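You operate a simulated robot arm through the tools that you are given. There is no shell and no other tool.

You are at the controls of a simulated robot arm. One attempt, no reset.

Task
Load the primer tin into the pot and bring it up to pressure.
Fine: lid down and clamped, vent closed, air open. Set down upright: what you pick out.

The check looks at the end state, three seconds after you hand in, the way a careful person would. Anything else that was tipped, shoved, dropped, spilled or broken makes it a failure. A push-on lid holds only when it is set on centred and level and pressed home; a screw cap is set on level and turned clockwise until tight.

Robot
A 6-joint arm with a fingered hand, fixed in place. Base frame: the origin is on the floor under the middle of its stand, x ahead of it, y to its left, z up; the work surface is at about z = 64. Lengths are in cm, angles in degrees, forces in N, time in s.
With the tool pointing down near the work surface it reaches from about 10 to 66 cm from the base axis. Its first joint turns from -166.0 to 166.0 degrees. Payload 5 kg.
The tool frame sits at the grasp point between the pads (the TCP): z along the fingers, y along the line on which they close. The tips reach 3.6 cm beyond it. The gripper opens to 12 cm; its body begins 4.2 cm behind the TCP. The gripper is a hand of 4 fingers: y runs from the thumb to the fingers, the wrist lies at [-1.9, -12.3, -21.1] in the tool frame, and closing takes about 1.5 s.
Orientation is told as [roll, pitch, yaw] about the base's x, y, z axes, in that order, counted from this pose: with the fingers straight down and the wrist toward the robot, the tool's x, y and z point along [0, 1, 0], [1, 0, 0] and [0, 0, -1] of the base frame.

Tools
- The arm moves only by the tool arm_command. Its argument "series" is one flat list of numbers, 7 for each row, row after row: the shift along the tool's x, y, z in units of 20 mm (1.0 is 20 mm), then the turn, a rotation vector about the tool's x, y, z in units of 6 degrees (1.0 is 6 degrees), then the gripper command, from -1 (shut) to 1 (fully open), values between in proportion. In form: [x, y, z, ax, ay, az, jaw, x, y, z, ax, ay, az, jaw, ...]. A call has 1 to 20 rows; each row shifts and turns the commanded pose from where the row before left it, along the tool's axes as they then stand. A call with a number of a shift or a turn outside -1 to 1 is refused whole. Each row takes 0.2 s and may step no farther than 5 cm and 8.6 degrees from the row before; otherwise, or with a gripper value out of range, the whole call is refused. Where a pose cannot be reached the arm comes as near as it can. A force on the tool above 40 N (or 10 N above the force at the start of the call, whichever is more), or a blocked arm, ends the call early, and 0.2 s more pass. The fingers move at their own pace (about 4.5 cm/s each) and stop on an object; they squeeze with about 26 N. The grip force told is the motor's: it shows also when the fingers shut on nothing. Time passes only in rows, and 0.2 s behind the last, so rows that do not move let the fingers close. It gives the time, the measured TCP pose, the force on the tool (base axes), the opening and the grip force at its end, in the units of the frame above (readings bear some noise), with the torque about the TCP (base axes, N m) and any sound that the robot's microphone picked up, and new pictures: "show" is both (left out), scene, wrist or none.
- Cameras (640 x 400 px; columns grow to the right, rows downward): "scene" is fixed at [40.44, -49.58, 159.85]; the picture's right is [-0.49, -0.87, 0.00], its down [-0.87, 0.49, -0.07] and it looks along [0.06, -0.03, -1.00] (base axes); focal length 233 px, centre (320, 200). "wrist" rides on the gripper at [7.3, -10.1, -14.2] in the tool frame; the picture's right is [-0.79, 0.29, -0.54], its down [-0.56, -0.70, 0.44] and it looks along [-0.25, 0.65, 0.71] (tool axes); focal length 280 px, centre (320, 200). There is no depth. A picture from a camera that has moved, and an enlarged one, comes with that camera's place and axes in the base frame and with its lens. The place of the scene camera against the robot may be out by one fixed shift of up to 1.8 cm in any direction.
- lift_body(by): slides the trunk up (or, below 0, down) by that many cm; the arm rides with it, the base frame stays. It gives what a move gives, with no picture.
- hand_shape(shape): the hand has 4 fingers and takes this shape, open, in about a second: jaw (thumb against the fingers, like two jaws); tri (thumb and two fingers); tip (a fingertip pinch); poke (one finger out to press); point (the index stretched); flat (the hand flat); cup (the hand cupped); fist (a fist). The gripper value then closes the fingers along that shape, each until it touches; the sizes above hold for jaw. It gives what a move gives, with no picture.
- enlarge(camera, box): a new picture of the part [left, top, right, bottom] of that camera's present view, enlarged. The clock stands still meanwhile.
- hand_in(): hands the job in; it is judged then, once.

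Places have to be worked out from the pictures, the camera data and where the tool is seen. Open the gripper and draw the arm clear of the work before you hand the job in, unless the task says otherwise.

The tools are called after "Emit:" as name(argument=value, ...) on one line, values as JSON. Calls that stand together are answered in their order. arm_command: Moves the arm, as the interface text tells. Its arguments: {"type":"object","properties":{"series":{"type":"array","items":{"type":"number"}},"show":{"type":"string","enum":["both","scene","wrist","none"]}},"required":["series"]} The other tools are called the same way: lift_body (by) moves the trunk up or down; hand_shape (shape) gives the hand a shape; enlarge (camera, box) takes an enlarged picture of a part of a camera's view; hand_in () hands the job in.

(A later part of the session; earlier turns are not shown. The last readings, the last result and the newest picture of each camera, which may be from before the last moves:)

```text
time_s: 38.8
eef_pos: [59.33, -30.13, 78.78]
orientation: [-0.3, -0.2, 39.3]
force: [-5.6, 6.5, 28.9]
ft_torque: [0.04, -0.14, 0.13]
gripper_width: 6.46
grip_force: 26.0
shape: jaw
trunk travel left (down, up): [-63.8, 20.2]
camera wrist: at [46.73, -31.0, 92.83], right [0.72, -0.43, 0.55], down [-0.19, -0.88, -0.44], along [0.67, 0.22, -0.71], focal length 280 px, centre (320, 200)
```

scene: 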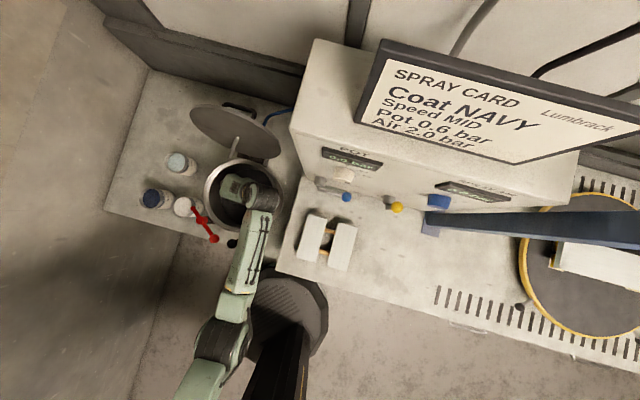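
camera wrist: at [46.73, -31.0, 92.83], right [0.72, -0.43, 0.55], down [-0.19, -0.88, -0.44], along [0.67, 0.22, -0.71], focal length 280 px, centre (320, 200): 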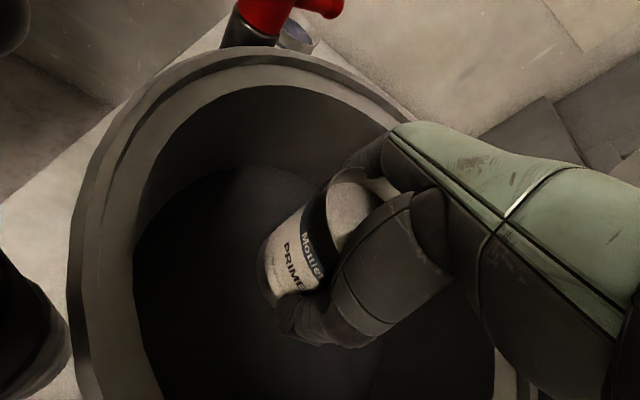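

Contact: 29 N upward with almost no torque about the TCP, so the tin's base has met something under it at z ≈ 71.5. I look closely before doing anything else.

Emit:
enlarge(camera="wrist", box=[60, 30, 460, 390])

Emit:
enlarge(camera="wrist", box=[220, 140, 400, 360])

Emit:
enlarge(camera="scene", box=[180, 130, 300, 260])

```text
1.11 times, centred on (260, 210) of wrist
camera zoom: at [46.73, -31.0, 92.83], right [0.72, -0.43, 0.55], down [-0.19, -0.88, -0.44], along [0.67, 0.22, -0.71], focal length 312 px, centre (387, 189)
```

zoom: 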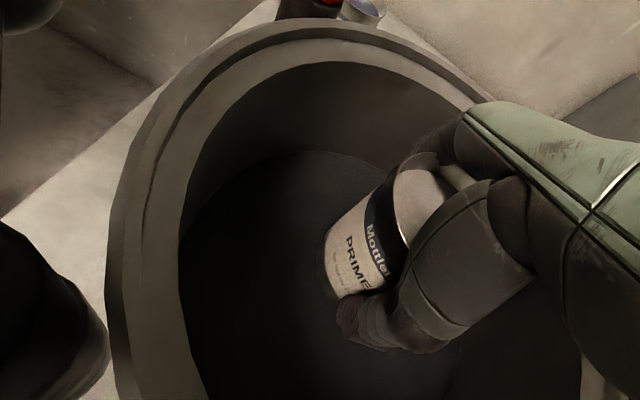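

```text
1.82 times, centred on (310, 250) of wrist
camera zoom: at [46.73, -31.0, 92.83], right [0.72, -0.43, 0.55], down [-0.19, -0.88, -0.44], along [0.67, 0.22, -0.71], focal length 510 px, centre (338, 109)
```

zoom: 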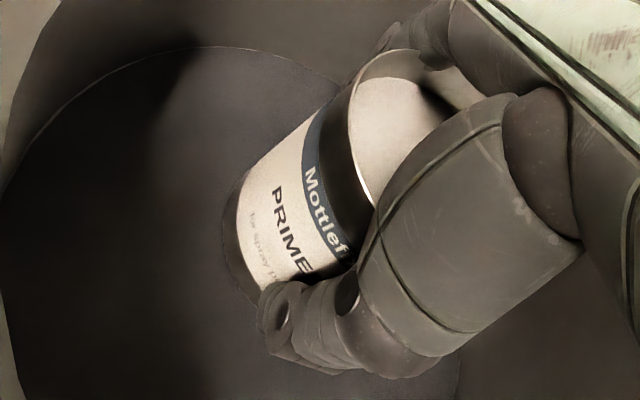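

```text
3.08 times, centred on (240, 195) of scene
camera zoom: at [40.44, -49.58, 159.85], right [-0.49, -0.87, 0.0], down [-0.87, 0.49, -0.07], along [0.06, -0.03, -1.0], focal length 716 px, centre (566, 215)
```

zoom: 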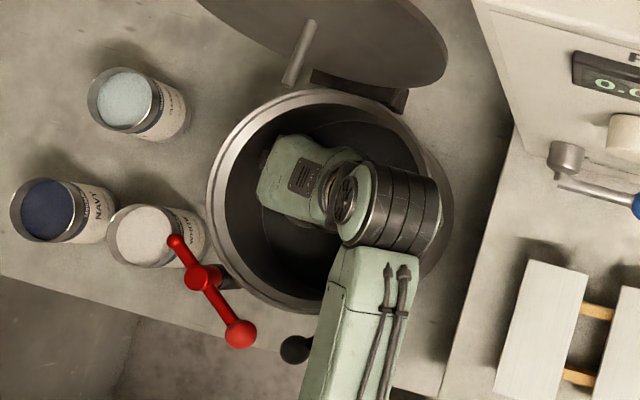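

The pot floor turns out to be near z 71, and the tin is standing on it. I ease up slightly to take the pressing force off before opening.

Emit:
arm_command(series=[0, 0, -0.15, 0, 0, 0, -1, 0, 0, 0, 0, 0, 0, -1], show="none")

```text
time_s: 39.4
eef_pos: [59.4, -30.25, 78.59]
orientation: [-0.1, 0.0, 39.1]
force: [0.3, 3.2, 13.9]
ft_torque: [-0.04, -0.02, -0.06]
gripper_width: 6.44
grip_force: 26.2
shape: jaw
trunk travel left (down, up): [-63.8, 20.2]
```

Emit:
arm_command(series=[0, 0, -0.1, 0, 0, 0, -1, 0, 0, 0, 0, 0, 0, -1], show="wrist")

```text
time_s: 40.0
eef_pos: [59.26, -30.16, 78.6]
orientation: [0.1, 0.2, 38.9]
force: [0.8, 2.6, 3.4]
ft_torque: [-0.08, 0.01, 0.0]
gripper_width: 6.42
grip_force: 25.7
shape: jaw
trunk travel left (down, up): [-63.8, 20.2]
camera wrist: at [46.82, -31.01, 92.93], right [0.72, -0.43, 0.54], down [-0.19, -0.88, -0.44], along [0.66, 0.22, -0.72], focal length 280 px, centre (320, 200)
```

wrist: 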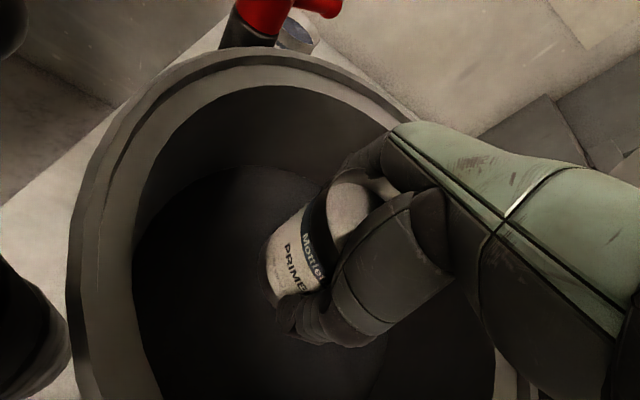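

Nearly neutral force now. Opening the fingers to let the tin stand free.

Emit:
arm_command(series=[0, 0, 0, 0, 0, 0, 0.3, 0, 0, 0, 0, 0, 0, 0.5, 0, 0, 0, 0, 0, 0, 0.7, 0, 0, 0, 0, 0, 0, 0.7, 0, 0, 0, 0, 0, 0, 0.7], show="both")

Emit:
enlarge(camera="wrist", box=[220, 140, 400, 360])

```text
time_s: 41.2
eef_pos: [59.42, -30.19, 78.86]
orientation: [0.1, 0.1, 39.0]
force: [0.1, -0.7, 0.2]
ft_torque: [0.02, -0.01, 0.01]
gripper_width: 10.18
grip_force: 0.0
shape: jaw
trunk travel left (down, up): [-63.8, 20.2]
camera wrist: at [46.89, -31.06, 92.99], right [0.72, -0.43, 0.54], down [-0.19, -0.88, -0.44], along [0.67, 0.22, -0.71], focal length 280 px, centre (320, 200)
```

scene: 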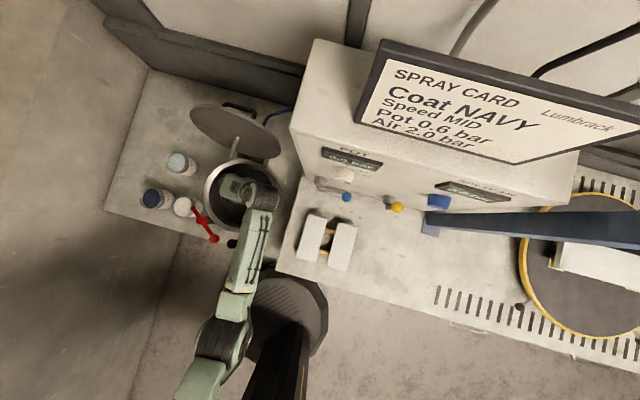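
wrist: 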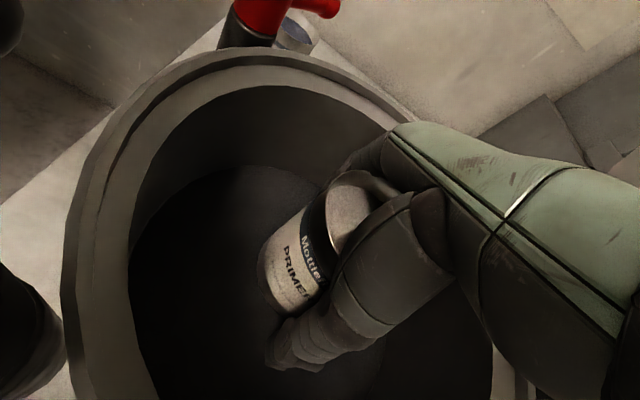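

```text
1.82 times, centred on (310, 250) of wrist
camera zoom: at [46.89, -31.06, 92.99], right [0.72, -0.43, 0.54], down [-0.19, -0.88, -0.44], along [0.67, 0.22, -0.71], focal length 510 px, centre (338, 109)
```

zoom: 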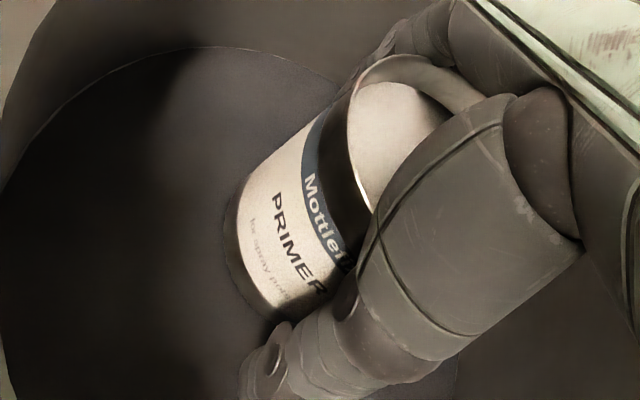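

The tin stands free in the pot. Retracting straight up.

Emit:
arm_command(series=[0, 0, 0, 0, 0, 0, 1, 0, 0, -0.5, 0, 0, 0, 1, 0, 0, -1, 0, 0, 0, 1, 0, 0, -1, 0, 0, 0, 1, 0, 0, -1, 0, 0, 0, 1, 0, 0, -1, 0, 0, 0, 1, 0, 0, -1, 0, 0, 0, 1, 0, 0, -1, 0, 0, 0, 1, 0, 0, -1, 0, 0, 0, 1, 0, 0, -1, 0, 0, 0, 1, 0, 0, -1, 0, 0, 0, 1, 0, 0, -1, 0, 0, 0, 1, 0, 0, -1, 0, 0, 0, 1, 0, 0, -1, 0, 0, 0, 1, 0, 0, -1, 0, 0, 0, 1, 0, 0, -1, 0, 0, 0, 1], show="both")

```text
time_s: 44.6
eef_pos: [60.94, -30.6, 106.29]
orientation: [-0.1, 0.0, 39.0]
force: [0.7, 0.3, -1.2]
ft_torque: [-0.03, -0.02, -0.02]
gripper_width: 11.98
grip_force: 0.0
shape: jaw
out of reach, approached as far as the arm can: row 15, 16
trunk travel left (down, up): [-63.8, 20.2]
camera wrist: at [48.48, -31.5, 120.6], right [0.72, -0.43, 0.54], down [-0.19, -0.88, -0.44], along [0.67, 0.22, -0.71], focal length 280 px, centre (320, 200)
```

scene: 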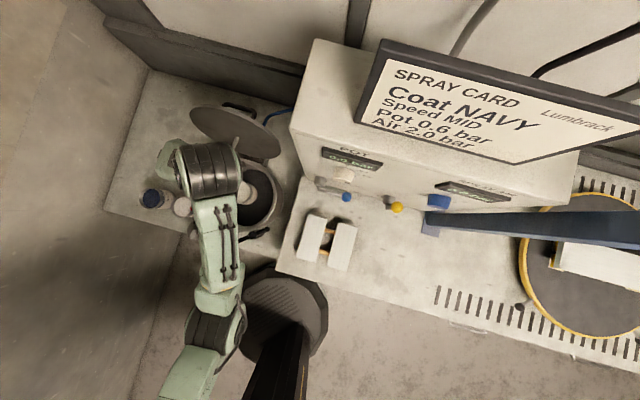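
wrist: 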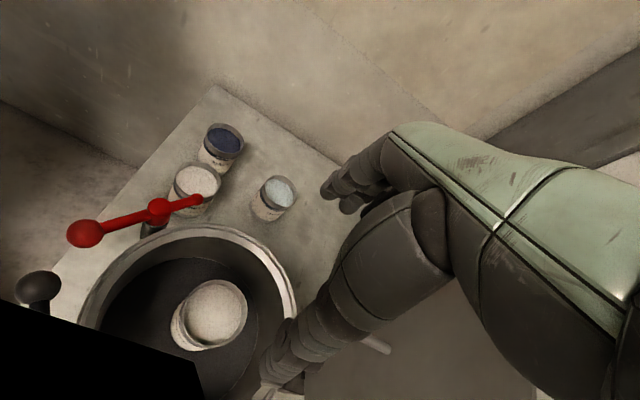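

The tin stands upright near the pot centre. Next is the lid: I look closely at it, its handle and hinge from the scene camera.

Emit:
enlarge(camera="scene", box=[180, 90, 300, 170])

Emit:
enlarge(camera="scene", box=[210, 92, 280, 135])

Emit:
enlarge(camera="wrist", box=[40, 180, 420, 400])

```text
5.00 times, centred on (240, 130) of scene
camera zoom: at [40.44, -49.58, 159.85], right [-0.49, -0.87, 0.0], down [-0.87, 0.49, -0.07], along [0.06, -0.03, -1.0], focal length 1164 px, centre (720, 550)
```

zoom: 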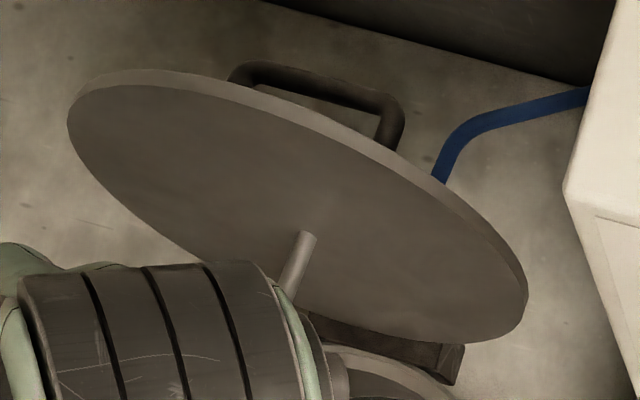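

```text
9.14 times, centred on (245, 114) of scene
camera zoom: at [40.44, -49.58, 159.85], right [-0.49, -0.87, 0.0], down [-0.87, 0.49, -0.07], along [0.06, -0.03, -1.0], focal length 2128 px, centre (1006, 991)
```

zoom: 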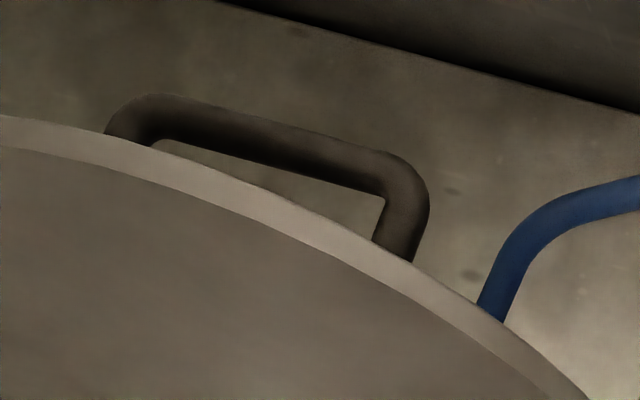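

```text
1.68 times, centred on (230, 290) of wrist
camera zoom: at [48.48, -31.5, 120.6], right [0.72, -0.43, 0.54], down [-0.19, -0.88, -0.44], along [0.67, 0.22, -0.71], focal length 472 px, centre (472, 48)
```

zoom: 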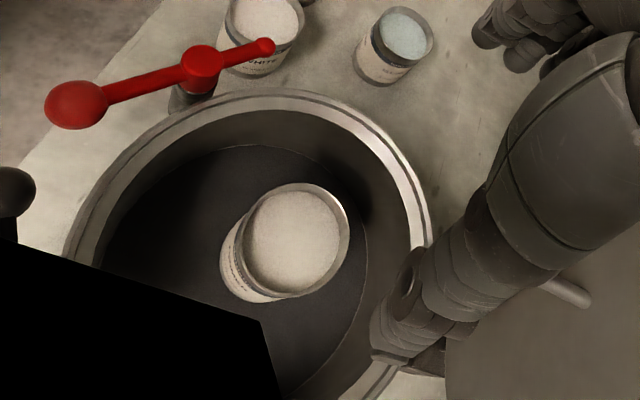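

Lid geometry from triangulation: underside centre (69.5, -42, 97.5), dip tube pointing at the pot, top edge about (71.5, -44.4, 109.5), leaning back ~14°; hinge direction ≈ -49°. Plan: straddle the lid's top edge from above (thumb on robot side, fingers behind) and guide it down. First raise the trunk and turn the hand.

Emit:
lift_body(by=15)

Emit:
arm_command(series=[0, 0, 0, 0, 0, 1, 1, 0, 0, 0, 0, 0, 1, 1, 0, 0, 0, 0, 0, 1, 1, 0, 0, 0, 0, 0, 1, 1, 0, 0, 0, 0, 0, 1, 1, 0, 0, 0, 0, 0, 1, 1, 0, 0, 0, 0, 0, 1, 1, 0, 0, 0, 0, 0, 1, 1, 0, 0, 0, 0, 0, 1, 1, 0, 0, 0, 0, 0, 1, 1, 0, 0, 0, 0, 0, 1, 1, 0, 0, 0, 0, 0, 1, 1, 0, 0, 0, 0, 0, 1, 1, 0, 0, 0, 0, 0, 1, 1], show="both")

```text
time_s: 46.4
eef_pos: [61.02, -30.51, 121.49]
orientation: [0.0, -0.1, 39.0]
force: [0.0, -0.5, 0.6]
ft_torque: [-0.01, 0.01, 0.0]
gripper_width: 11.98
grip_force: 0.1
shape: jaw
trunk travel left (down, up): [-78.8, 5.2]
```

```text
time_s: 49.4
eef_pos: [61.07, -30.6, 121.52]
orientation: [0.1, -0.1, -45.1]
force: [-0.2, 0.2, 0.8]
ft_torque: [0.01, 0.02, 0.01]
gripper_width: 11.96
grip_force: 0.0
shape: jaw
trunk travel left (down, up): [-78.8, 5.2]
camera wrist: at [58.89, -18.42, 135.63], right [-0.36, -0.76, 0.54], down [-0.89, 0.1, -0.44], along [0.28, -0.64, -0.71], focal length 280 px, centre (320, 200)
```

scene: 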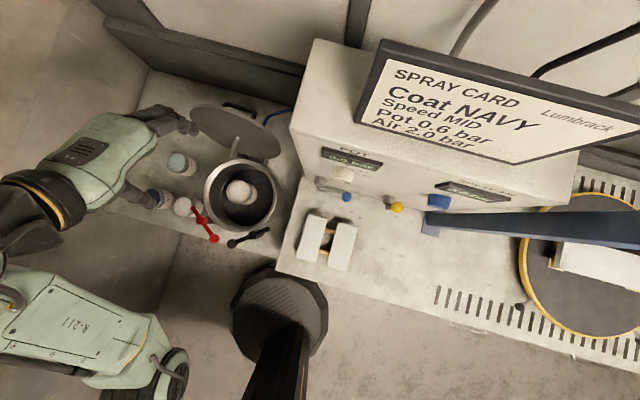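
wrist: 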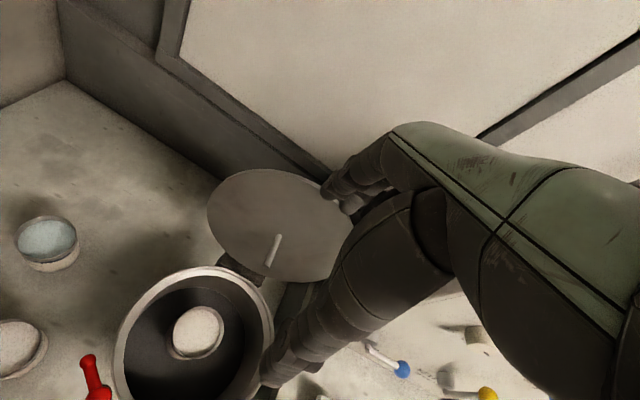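

Both views show the tin well inside the pot. I enlarge to pin the lid's top edge and tube from this angle.

Emit:
enlarge(camera="wrist", box=[100, 150, 360, 400])

Emit:
enlarge(camera="scene", box=[180, 90, 310, 260])

```text
1.60 times, centred on (230, 275) of wrist
camera zoom: at [58.89, -18.42, 135.63], right [-0.36, -0.76, 0.54], down [-0.89, 0.1, -0.44], along [0.28, -0.64, -0.71], focal length 449 px, centre (464, 80)
```

zoom: 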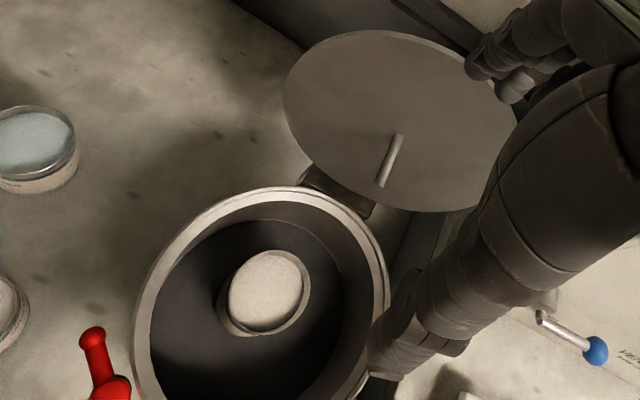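

```text
2.35 times, centred on (245, 175) of scene
camera zoom: at [40.44, -49.58, 159.85], right [-0.49, -0.87, 0.0], down [-0.87, 0.49, -0.07], along [0.06, -0.03, -1.0], focal length 548 px, centre (496, 259)
```

zoom: 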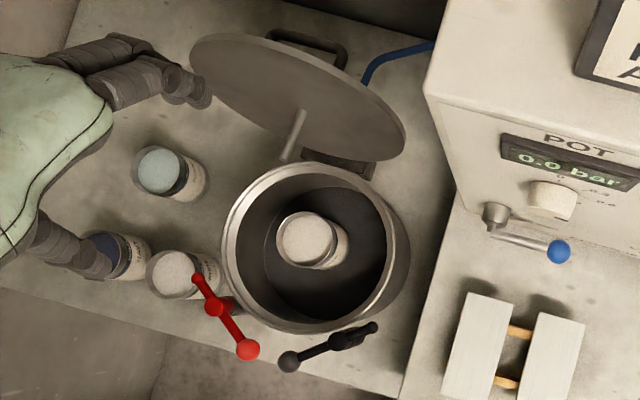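

Combining the views, the pot rim is at z ≈ 83 with centre (58.6, -30.9), hinge direction -45°, and the tin sits about 1.3 cm off toward the hinge side. The dip tube (6 cm, swinging in on an arc) would pass too close to the tin's rim, so I'll re-grip and shift the tin about 2 cm first. Turning the hand back and lowering the trunk.

Emit:
arm_command(series=[0, 0, 0, 0, 0, -1, 1, 0, 0, 0, 0, 0, -1, 1, 0, 0, 0, 0, 0, -1, 1, 0, 0, 0, 0, 0, -1, 1, 0, 0, 0, 0, 0, -1, 1, 0, 0, 0, 0, 0, -1, 1, 0, 0, 0, 0, 0, -1, 1, 0, 0, 0, 0, 0, -1, 1, 0, 0, 0, 0, 0, -1, 1, 0, 0, 0, 0, 0, -1, 1, 0, 0, 0, 0, 0, -1, 1, 0, 0, 0, 0, 0, -1, 1, 0, 0, 0, 0, 0, -1, 1, 0, 0, 0, 0, 0, -1, 1, 0.25, -0.55, 0, 0, 0, 0, 1], show="none")

Emit:
lift_body(by=-15)

Emit:
enlarge(camera="wrist", box=[40, 180, 420, 400])

```text
time_s: 52.5
eef_pos: [60.36, -31.07, 121.08]
orientation: [-0.2, -0.1, 38.9]
force: [-0.9, 0.8, 0.0]
ft_torque: [-0.01, -0.02, 0.01]
gripper_width: 11.98
grip_force: 0.1
shape: jaw
out of reach, approached as far as the arm can: row 15
trunk travel left (down, up): [-78.8, 5.2]
```

```text
time_s: 54.3
eef_pos: [60.31, -31.02, 106.15]
orientation: [-0.1, -0.2, 38.8]
force: [0.3, -0.3, 0.6]
ft_torque: [0.02, 0.01, 0.01]
gripper_width: 11.98
grip_force: 0.2
shape: jaw
trunk travel left (down, up): [-63.8, 20.2]
```

```text
1.68 times, centred on (230, 290) of wrist
camera zoom: at [47.83, -31.93, 120.16], right [0.72, -0.43, 0.55], down [-0.19, -0.88, -0.44], along [0.67, 0.21, -0.71], focal length 472 px, centre (472, 48)
```

zoom: 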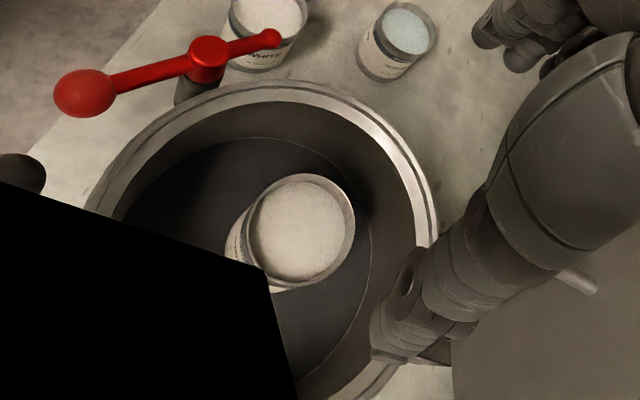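

Tin centre at (60.0, -30.9), right under the hand. Descending around it with the gripper open.

Emit:
arm_command(series=[0, 0, 1, 0, 0, 0, 1, 0, 0, 1, 0, 0, 0, 1, 0, 0, 1, 0, 0, 0, 1, 0, 0, 1, 0, 0, 0, 1, 0, 0, 1, 0, 0, 0, 1, 0, 0, 1, 0, 0, 0, 1, 0, 0, 1, 0, 0, 0, 1, 0, 0, 1, 0, 0, 0, 1, 0, 0, 1, 0, 0, 0, 1, 0, 0, 1, 0, 0, 0, 1], show="wrist")

```text
time_s: 56.5
eef_pos: [60.53, -31.11, 85.95]
orientation: [0.0, -0.2, 38.9]
force: [-0.1, -0.1, 0.0]
ft_torque: [0.01, 0.0, 0.0]
gripper_width: 11.94
grip_force: 0.0
shape: jaw
trunk travel left (down, up): [-63.8, 20.2]
camera wrist: at [47.92, -31.98, 100.12], right [0.72, -0.43, 0.54], down [-0.19, -0.88, -0.44], along [0.67, 0.21, -0.71], focal length 280 px, centre (320, 200)
```

wrist: 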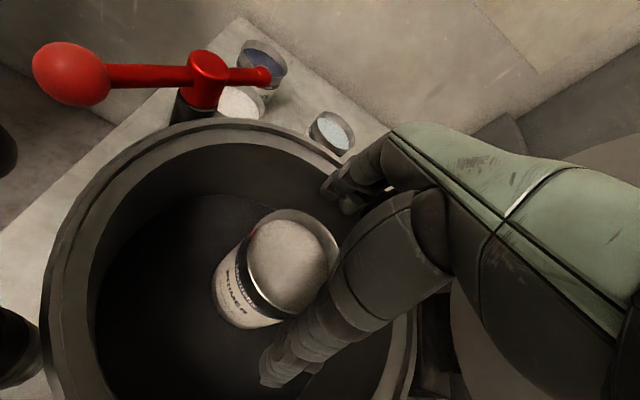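

The tin shows at (60.0, -30.8); I trim half a centimetre sideways and go down the remaining 7 cm.

Emit:
arm_command(series=[0.28, -0.1, 0.3, 0, 0, 0, 1, 0, 0, 1, 0, 0, 0, 1, 0, 0, 1, 0, 0, 0, 1, 0, 0, 1, 0, 0, 0, 1, 0, 0, 0.3, 0, 0, 0, 1], show="wrist")

```text
time_s: 57.1
eef_pos: [60.41, -31.29, 85.26]
orientation: [-1.4, -1.0, 38.8]
force: [-9.7, -0.3, 25.1]
ft_torque: [0.49, -1.8, 0.11]
gripper_width: 12.01
grip_force: 0.0
shape: jaw
trunk travel left (down, up): [-63.8, 20.2]
stopped in row 2: the force on the tool passed its limit at 48 N (the readings are from after the stop); the commanded pose is now the measured one
camera wrist: at [47.53, -32.0, 99.2], right [0.7, -0.43, 0.57], down [-0.18, -0.88, -0.44], along [0.69, 0.21, -0.7], focal length 280 px, centre (320, 200)
```

wrist: 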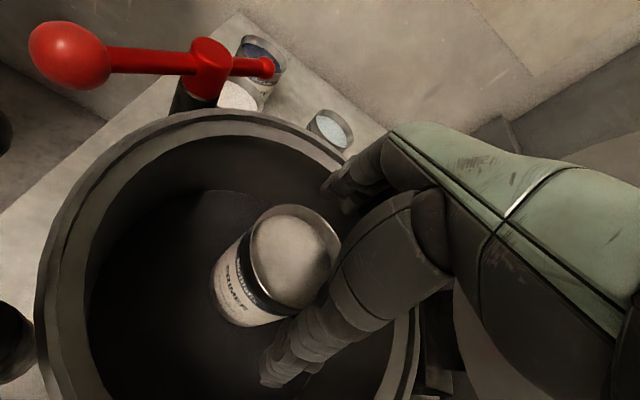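

The fully open fingers' backs touched the pot's inner rim at (69, -29) — the pot mouth is narrower than the spread hand there. I back up 1.5 cm, narrow the opening to about 9.5 cm, and re-level.

Emit:
arm_command(series=[0, 0, -0.75, 0, 0, 0, 0.6, 0, 0, 0, 0, 0, 0, 0.6, 0, 0, 0, 0, 0, 0, 0.6, 0, 0, 0, 0, 0, 0, 0.6], show="both")

```text
time_s: 58.1
eef_pos: [60.33, -31.16, 86.29]
orientation: [-1.0, -0.7, 38.9]
force: [-1.2, -0.2, 0.1]
ft_torque: [0.0, -0.02, -0.01]
gripper_width: 9.64
grip_force: 0.1
shape: jaw
trunk travel left (down, up): [-63.8, 20.2]
camera wrist: at [47.59, -31.91, 100.3], right [0.71, -0.43, 0.56], down [-0.18, -0.88, -0.44], along [0.68, 0.21, -0.7], focal length 280 px, centre (320, 200)
```

scene: 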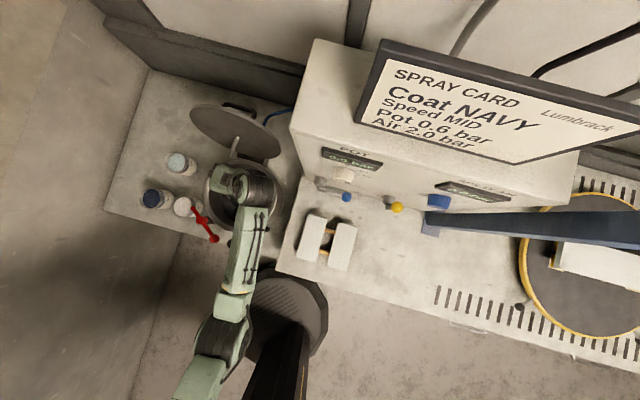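
wrist: 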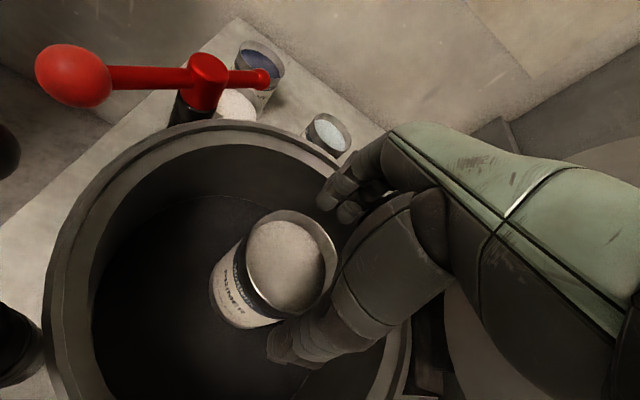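

Clear again, opening 9.6. I correct the slight tilt, shift onto the tin's centre, and go down in moderate steps.

Emit:
arm_command(series=[0.3, -0.1, 0, -0.01, 0.2, 0, 0.6, 0, 0, 0.7, 0, 0, 0, 0.6, 0, 0, 0.7, 0, 0, 0, 0.6, 0, 0, 0.7, 0, 0, 0, 0.6, 0, 0, 0.7, 0, 0, 0, 0.6, 0, 0, 0.6, 0, 0, 0, 0.6, 0, 0, 0.4, 0, 0, 0, 0.6], show="wrist")

```text
time_s: 59.7
eef_pos: [59.93, -30.63, 78.82]
orientation: [0.1, -0.9, 38.9]
force: [0.2, 2.1, 3.6]
ft_torque: [0.01, -0.01, 0.05]
gripper_width: 9.62
grip_force: 0.1
shape: jaw
trunk travel left (down, up): [-63.8, 20.2]
camera wrist: at [47.28, -31.65, 92.93], right [0.71, -0.44, 0.54], down [-0.19, -0.87, -0.45], along [0.67, 0.22, -0.71], focal length 280 px, centre (320, 200)
```

wrist: 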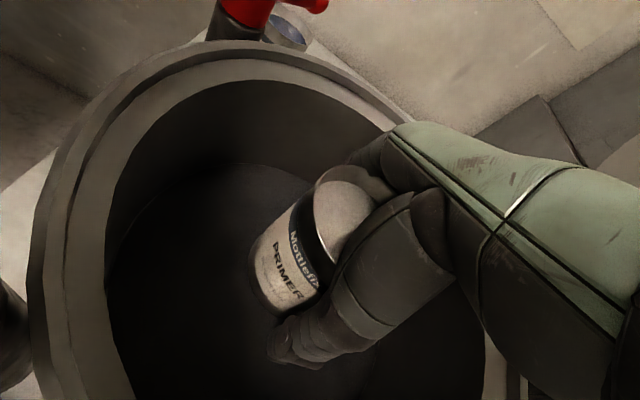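

Around the tin again. Closing the grip.

Emit:
arm_command(series=[0, 0, 0, 0, 0, 0, -1, 0, 0, 0, 0, 0, 0, -1, 0, 0, 0, 0, 0, 0, -1, 0, 0, 0, 0, 0, 0, -1, 0, 0, 0, 0, 0, 0, -1, 0, 0, 0, 0, 0, 0, -1], show="wrist")

```text
time_s: 61.1
eef_pos: [59.79, -30.69, 78.76]
orientation: [0.2, -0.8, 38.8]
force: [0.4, 1.8, 6.6]
ft_torque: [-0.19, 0.22, -0.04]
gripper_width: 6.63
grip_force: 26.1
shape: jaw
trunk travel left (down, up): [-63.8, 20.2]
camera wrist: at [47.23, -31.68, 92.93], right [0.71, -0.44, 0.54], down [-0.19, -0.87, -0.45], along [0.67, 0.22, -0.71], focal length 280 px, centre (320, 200)
```

wrist: 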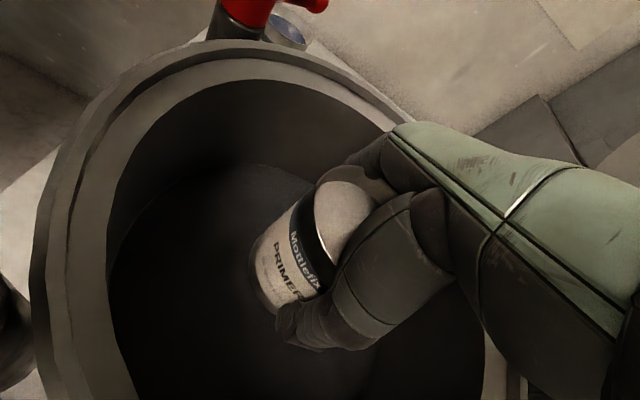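

Gripped. Lifting 0.6 cm, shifting the tin about 1.9 cm (-x, slightly +y), then lowering it again.

Emit:
arm_command(series=[0, 0, -0.3, 0, 0, 0, -1, 0, 0, 0, 0, 0, 0, -1, 0.38, -0.29, 0, 0, 0, 0, -1, 0.38, -0.29, 0, 0, 0, 0, -1, 0, 0, 0, 0, 0, 0, -1], show="wrist")

```text
time_s: 62.3
eef_pos: [58.16, -30.36, 79.34]
orientation: [0.2, -0.8, 38.9]
force: [0.8, -0.4, -4.6]
ft_torque: [0.01, -0.01, 0.02]
gripper_width: 6.59
grip_force: 26.0
shape: jaw
trunk travel left (down, up): [-63.8, 20.2]
camera wrist: at [45.42, -31.29, 93.38], right [0.72, -0.44, 0.54], down [-0.19, -0.87, -0.45], along [0.67, 0.22, -0.71], focal length 280 px, centre (320, 200)
```

wrist: 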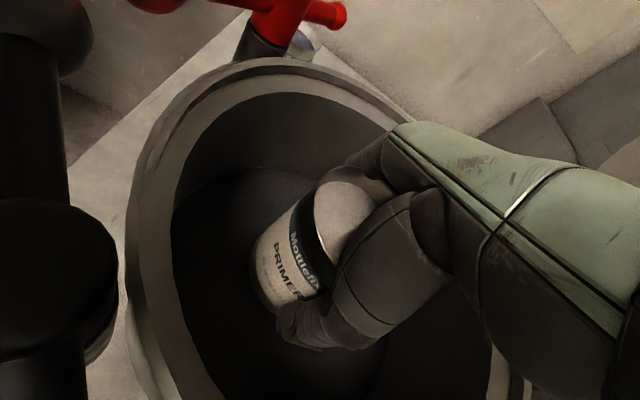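

Tin carried to (58.2, -30.4). Lowering it gently.

Emit:
arm_command(series=[0, 0, 0.15, 0, 0, 0, -1, 0, 0, 0.1, 0, 0, 0, -1, 0, 0, 0, 0, 0, 0, -1], show="none")

```text
time_s: 63.1
eef_pos: [58.13, -30.36, 78.87]
orientation: [0.0, -0.7, 38.9]
force: [-0.8, 0.9, 0.3]
ft_torque: [-0.17, 0.11, -0.02]
gripper_width: 6.61
grip_force: 25.8
shape: jaw
trunk travel left (down, up): [-63.8, 20.2]
```

The load has gone off the hand, so the tin is on the floor. Opening to 9.6 cm.

Emit:
arm_command(series=[0, 0, 0, 0, 0, 0, 0.3, 0, 0, 0, 0, 0, 0, 0.5, 0, 0, 0, 0, 0, 0, 0.6, 0, 0, 0, 0, 0, 0, 0.6, 0, 0, 0, 0, 0, 0, 0.6], show="wrist")

```text
time_s: 64.3
eef_pos: [57.93, -30.45, 78.78]
orientation: [0.0, -0.7, 38.8]
force: [0.4, 1.6, 0.7]
ft_torque: [-0.03, -0.03, 0.02]
gripper_width: 9.57
grip_force: 0.0
shape: jaw
trunk travel left (down, up): [-63.8, 20.2]
camera wrist: at [45.4, -31.27, 92.94], right [0.71, -0.44, 0.54], down [-0.19, -0.87, -0.45], along [0.67, 0.22, -0.71], focal length 280 px, centre (320, 200)
```

wrist: 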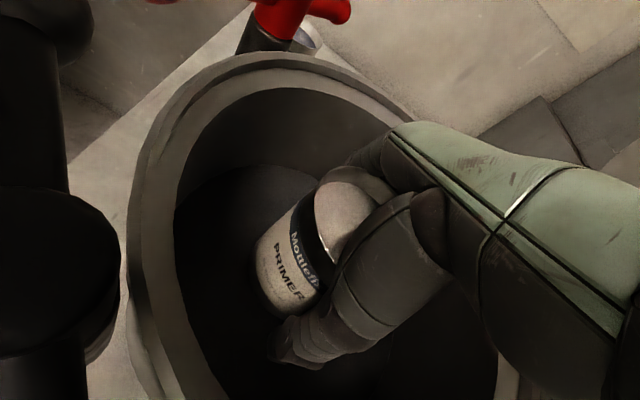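

Tin released. Retracting straight up with the opening kept narrow until clear of the rim.

Emit:
arm_command(series=[0, 0, -0.5, 0, 0, 0, 0.6, 0, 0, -1, 0, 0, 0, 0.6, 0, 0, -1, 0, 0, 0, 0.6, 0, 0, -1, 0, 0, 0, 0.6, 0, 0, -1, 0, 0, 0, 0.6, 0, 0, -1, 0, 0, 0, 0.6, 0, 0, -1, 0, 0, 0, 0.6, 0, 0, -1, 0, 0, 0, 0.6, 0, 0, -1, 0, 0, 0, 0.6, 0, 0, -1, 0, 0, 0, 0.6, 0, 0, -1, 0, 0, 0, 0.6, 0, 0, -1, 0, 0, 0, 0.6, 0, 0, -1, 0, 0, 0, 0.6, 0, 0, -1, 0, 0, 0, 0.6], show="none")

Emit:
lift_body(by=15)

```text
time_s: 67.3
eef_pos: [59.11, -31.09, 104.8]
orientation: [0.1, -0.8, 38.9]
force: [0.2, -0.1, 0.6]
ft_torque: [0.03, 0.01, -0.02]
gripper_width: 9.58
grip_force: 0.1
shape: jaw
out of reach, approached as far as the arm can: row 13, 14
trunk travel left (down, up): [-63.8, 20.2]
```

```text
time_s: 69.0
eef_pos: [59.15, -30.94, 119.67]
orientation: [0.1, -0.8, 38.9]
force: [0.2, 0.1, 0.3]
ft_torque: [0.0, 0.01, 0.01]
gripper_width: 9.56
grip_force: 0.1
shape: jaw
trunk travel left (down, up): [-78.8, 5.2]
```

Now levelling and yawing back to -45° (facing the hinge direction) to check the tin and then take the lid.

Emit:
arm_command(series=[0, 0, 0, 0.1, 0.08, 0, 0.3, 0, 0, 0, 0, 0, 1, 0.3, 0, 0, 0, 0, 0, 1, 0.3, 0, 0, 0, 0, 0, 1, 0.3, 0, 0, 0, 0, 0, 1, 0.3, 0, 0, 0, 0, 0, 1, 0.3, 0, 0, 0, 0, 0, 1, 0.3, 0, 0, 0, 0, 0, 1, 0.3, 0, 0, 0, 0, 0, 1, 0.3, 0, 0, 0, 0, 0, 1, 0.3, 0, 0, 0, 0, 0, 1, 0.3, 0, 0, 0, 0, 0, 1, 0.3, 0, 0, 0, 0, 0, 1, 0.3, 0, 0, 0, 0, 0, 1, 0.3, 0, 0, 0, 0, 0, 1, 0.3], show="both")

Emit:
enlarge(camera="scene", box=[180, 90, 310, 260])

Emit:
enlarge(camera="wrist", box=[100, 150, 360, 400])

```text
time_s: 72.2
eef_pos: [59.16, -30.81, 119.69]
orientation: [0.2, 0.5, -45.3]
force: [-0.1, -0.1, -0.8]
ft_torque: [-0.02, 0.0, 0.02]
gripper_width: 7.83
grip_force: 0.1
shape: jaw
trunk travel left (down, up): [-78.8, 5.2]
camera wrist: at [57.13, -18.82, 134.0], right [-0.36, -0.77, 0.54], down [-0.89, 0.11, -0.44], along [0.28, -0.63, -0.72], focal length 280 px, centre (320, 200)
```

scene: 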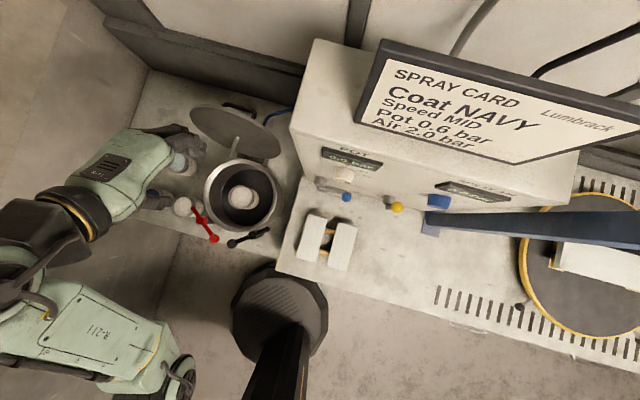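
wrist: 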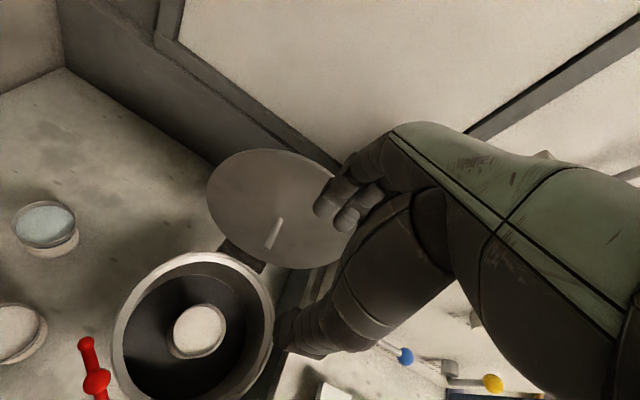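

```text
2.35 times, centred on (245, 175) of scene
camera zoom: at [40.44, -49.58, 159.85], right [-0.49, -0.87, 0.0], down [-0.87, 0.49, -0.07], along [0.06, -0.03, -1.0], focal length 548 px, centre (496, 259)
```

zoom: 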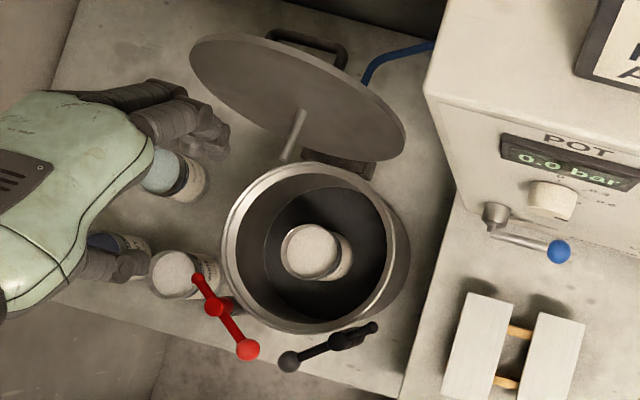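

```text
1.60 times, centred on (230, 275) of wrist
camera zoom: at [57.13, -18.82, 134.0], right [-0.36, -0.77, 0.54], down [-0.89, 0.11, -0.44], along [0.28, -0.63, -0.72], focal length 449 px, centre (464, 80)
```

zoom: 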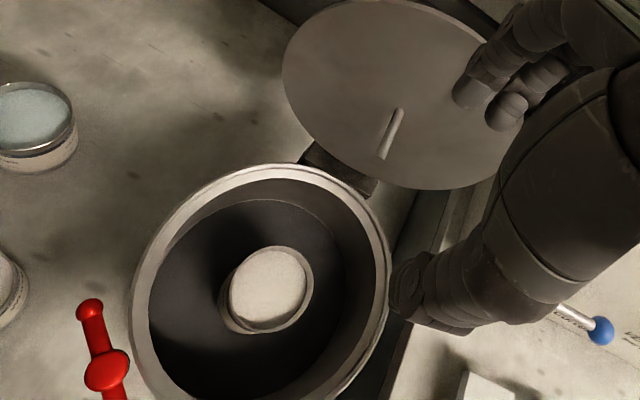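

The tin is now centred at about (58.2, -30.4), good for the tube. Moving the hand above the lid's top edge (71.8, -44.2), still 6 cm above it.

Emit:
arm_command(series=[-0.02, 0.92, 0, -0.06, 0.06, 0, 0.3, -0.02, 0.92, 0, 0, 0, 0, 0.3, -0.02, 0.92, 0, 0, 0, 0, 0.3, -0.02, 0.92, 0, 0, 0, 0, 0.3, -0.02, 0.92, 0, 0, 0, 0, 0.3, -0.02, 0.92, 0, 0, 0, 0, 0.3, -0.02, 0.92, 0, 0, 0, 0, 0.3, -0.02, 0.92, 0, 0, 0, 0, 0.3, -0.02, 0.92, 0, 0, 0, 0, 0.3, -0.02, 0.92, 0, 0, 0, 0, 0.3], show="both")

Emit:
enlarge(camera="scene", box=[150, 70, 310, 230])

Emit:
enlarge(camera="wrist", box=[180, 130, 480, 400])

```text
time_s: 74.4
eef_pos: [71.88, -44.35, 119.52]
orientation: [0.6, 0.2, -45.2]
force: [0.2, -0.4, -0.4]
ft_torque: [0.02, 0.02, 0.02]
gripper_width: 7.83
grip_force: 0.0
shape: jaw
trunk travel left (down, up): [-78.8, 5.2]
camera wrist: at [69.66, -32.32, 133.85], right [-0.36, -0.77, 0.53], down [-0.89, 0.11, -0.45], along [0.29, -0.63, -0.72], focal length 280 px, centre (320, 200)
```

scene: 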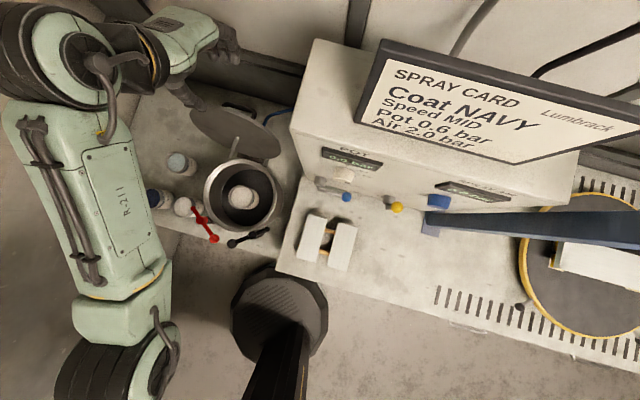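
wrist: 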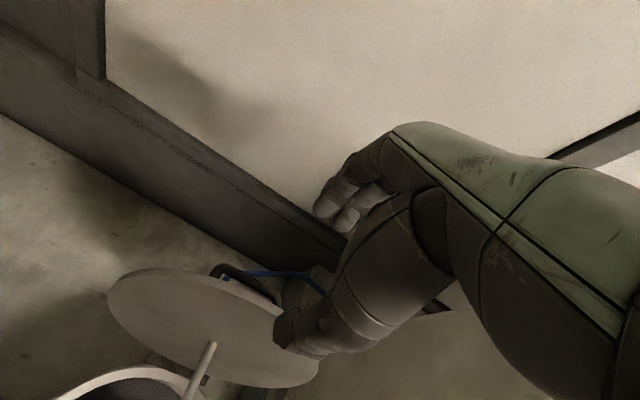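

```text
2.50 times, centred on (230, 150) of scene
camera zoom: at [40.44, -49.58, 159.85], right [-0.49, -0.87, 0.0], down [-0.87, 0.49, -0.07], along [0.06, -0.03, -1.0], focal length 582 px, centre (545, 325)
```

zoom: 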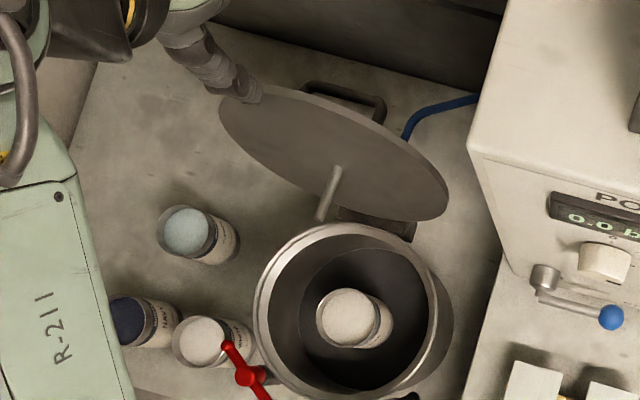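

```text
1.48 times, centred on (330, 265) of wrist
camera zoom: at [69.66, -32.32, 133.85], right [-0.36, -0.77, 0.53], down [-0.89, 0.11, -0.45], along [0.29, -0.63, -0.72], focal length 415 px, centre (305, 104)
```

zoom: 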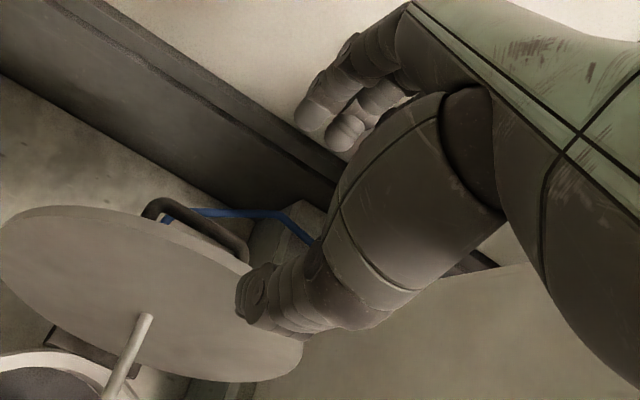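

The thumb is on the robot side of the lid, fingers will come down behind it. Lowering 5 cm first.

Emit:
arm_command(series=[0, 0, 0.8, 0, 0, 0, 0.3, 0, 0, 0.8, 0, 0, 0, 0.3, 0, 0, 0.8, 0, 0, 0, 0.3], show="wrist")

Emit:
enlarge(camera="wrist", box=[180, 130, 480, 400])

Emit:
enlarge(camera="scene", box=[170, 60, 300, 180])

```text
time_s: 75.2
eef_pos: [71.72, -44.19, 114.83]
orientation: [0.7, 0.1, -45.2]
force: [-0.3, 0.0, -0.4]
ft_torque: [-0.02, 0.01, 0.01]
gripper_width: 7.81
grip_force: 0.1
shape: jaw
trunk travel left (down, up): [-78.8, 5.2]
camera wrist: at [69.68, -32.17, 129.17], right [-0.36, -0.77, 0.53], down [-0.89, 0.11, -0.45], along [0.29, -0.63, -0.72], focal length 280 px, centre (320, 200)
```

wrist: 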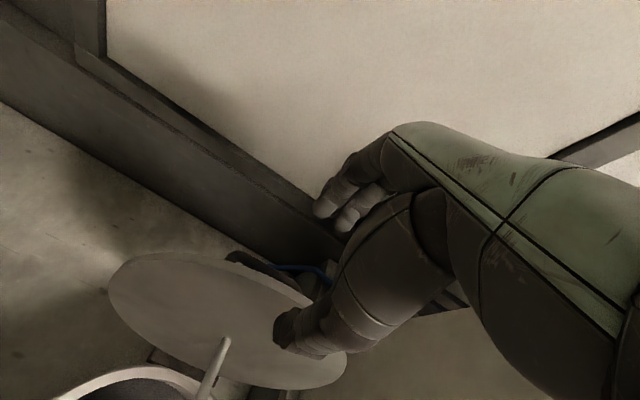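

```text
1.48 times, centred on (330, 265) of wrist
camera zoom: at [69.68, -32.17, 129.17], right [-0.36, -0.77, 0.53], down [-0.89, 0.11, -0.45], along [0.29, -0.63, -0.72], focal length 415 px, centre (305, 104)
```

zoom: 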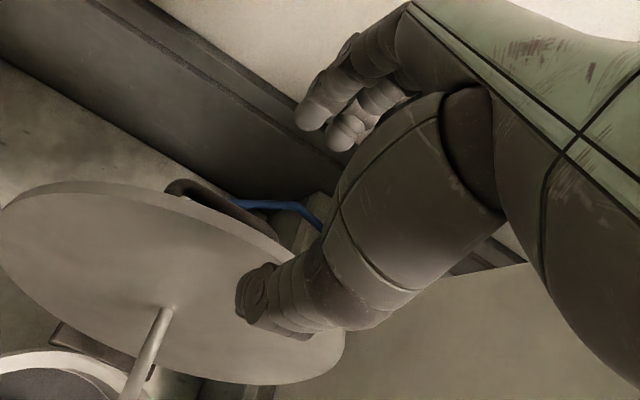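

```text
3.33 times, centred on (235, 120) of scene
camera zoom: at [40.44, -49.58, 159.85], right [-0.49, -0.87, 0.0], down [-0.87, 0.49, -0.07], along [0.06, -0.03, -1.0], focal length 776 px, centre (603, 467)
```

zoom: 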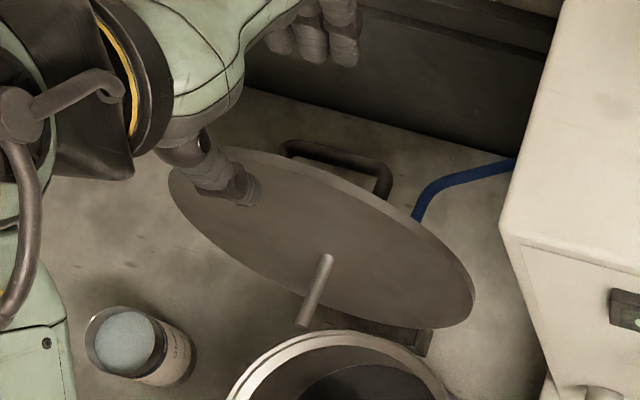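

Thumb is visible in front of the lid, fingers beyond it. Lowering another 4.7 cm so the tips overlap the edge by about 3 cm.

Emit:
arm_command(series=[0, 0, 0.8, 0, 0, 0, 0.3, 0, 0, 0.8, 0, 0, 0, 0.3, 0, 0, 0.75, 0, 0, 0, 0.3], show="both")

Emit:
enlarge(camera="scene", box=[170, 60, 300, 180])

Emit:
enlarge(camera="wrist", box=[180, 130, 480, 400])

```text
time_s: 76.0
eef_pos: [71.79, -44.14, 110.03]
orientation: [0.8, 0.2, -45.2]
force: [0.5, 0.3, -0.1]
ft_torque: [-0.03, 0.01, 0.02]
gripper_width: 7.82
grip_force: 0.0
shape: jaw
trunk travel left (down, up): [-78.8, 5.2]
camera wrist: at [69.71, -32.13, 124.46], right [-0.36, -0.77, 0.53], down [-0.89, 0.11, -0.45], along [0.29, -0.63, -0.72], focal length 280 px, centre (320, 200)
```

scene: 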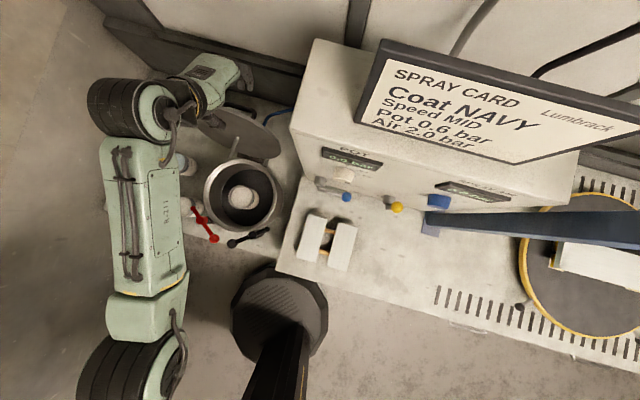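
wrist: 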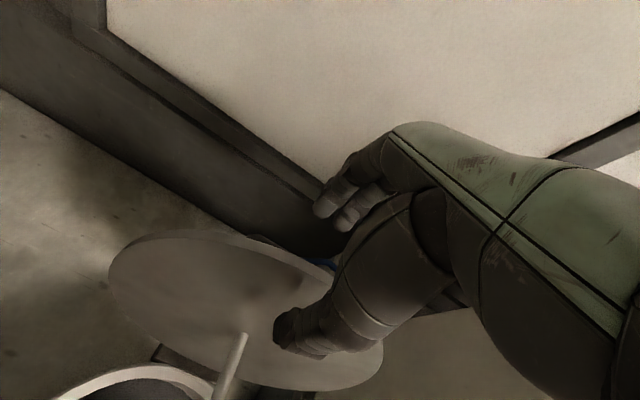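

```text
3.33 times, centred on (235, 120) of scene
camera zoom: at [40.44, -49.58, 159.85], right [-0.49, -0.87, 0.0], down [-0.87, 0.49, -0.07], along [0.06, -0.03, -1.0], focal length 776 px, centre (603, 467)
```

zoom: 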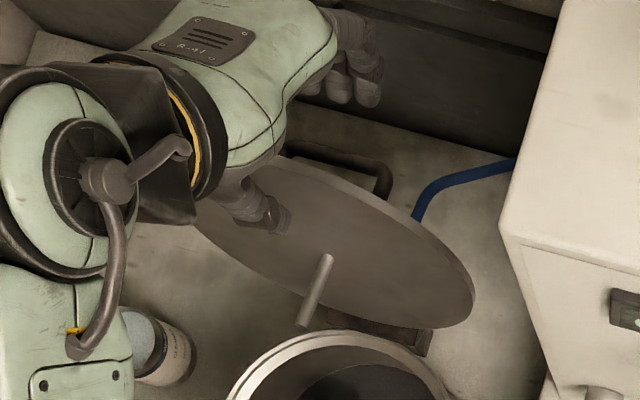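

```text
1.48 times, centred on (330, 265) of wrist
camera zoom: at [69.71, -32.13, 124.46], right [-0.36, -0.77, 0.53], down [-0.89, 0.11, -0.45], along [0.29, -0.63, -0.72], focal length 415 px, centre (305, 104)
```

zoom: 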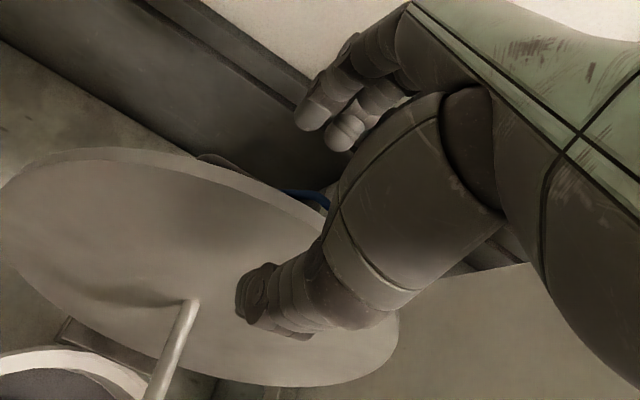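

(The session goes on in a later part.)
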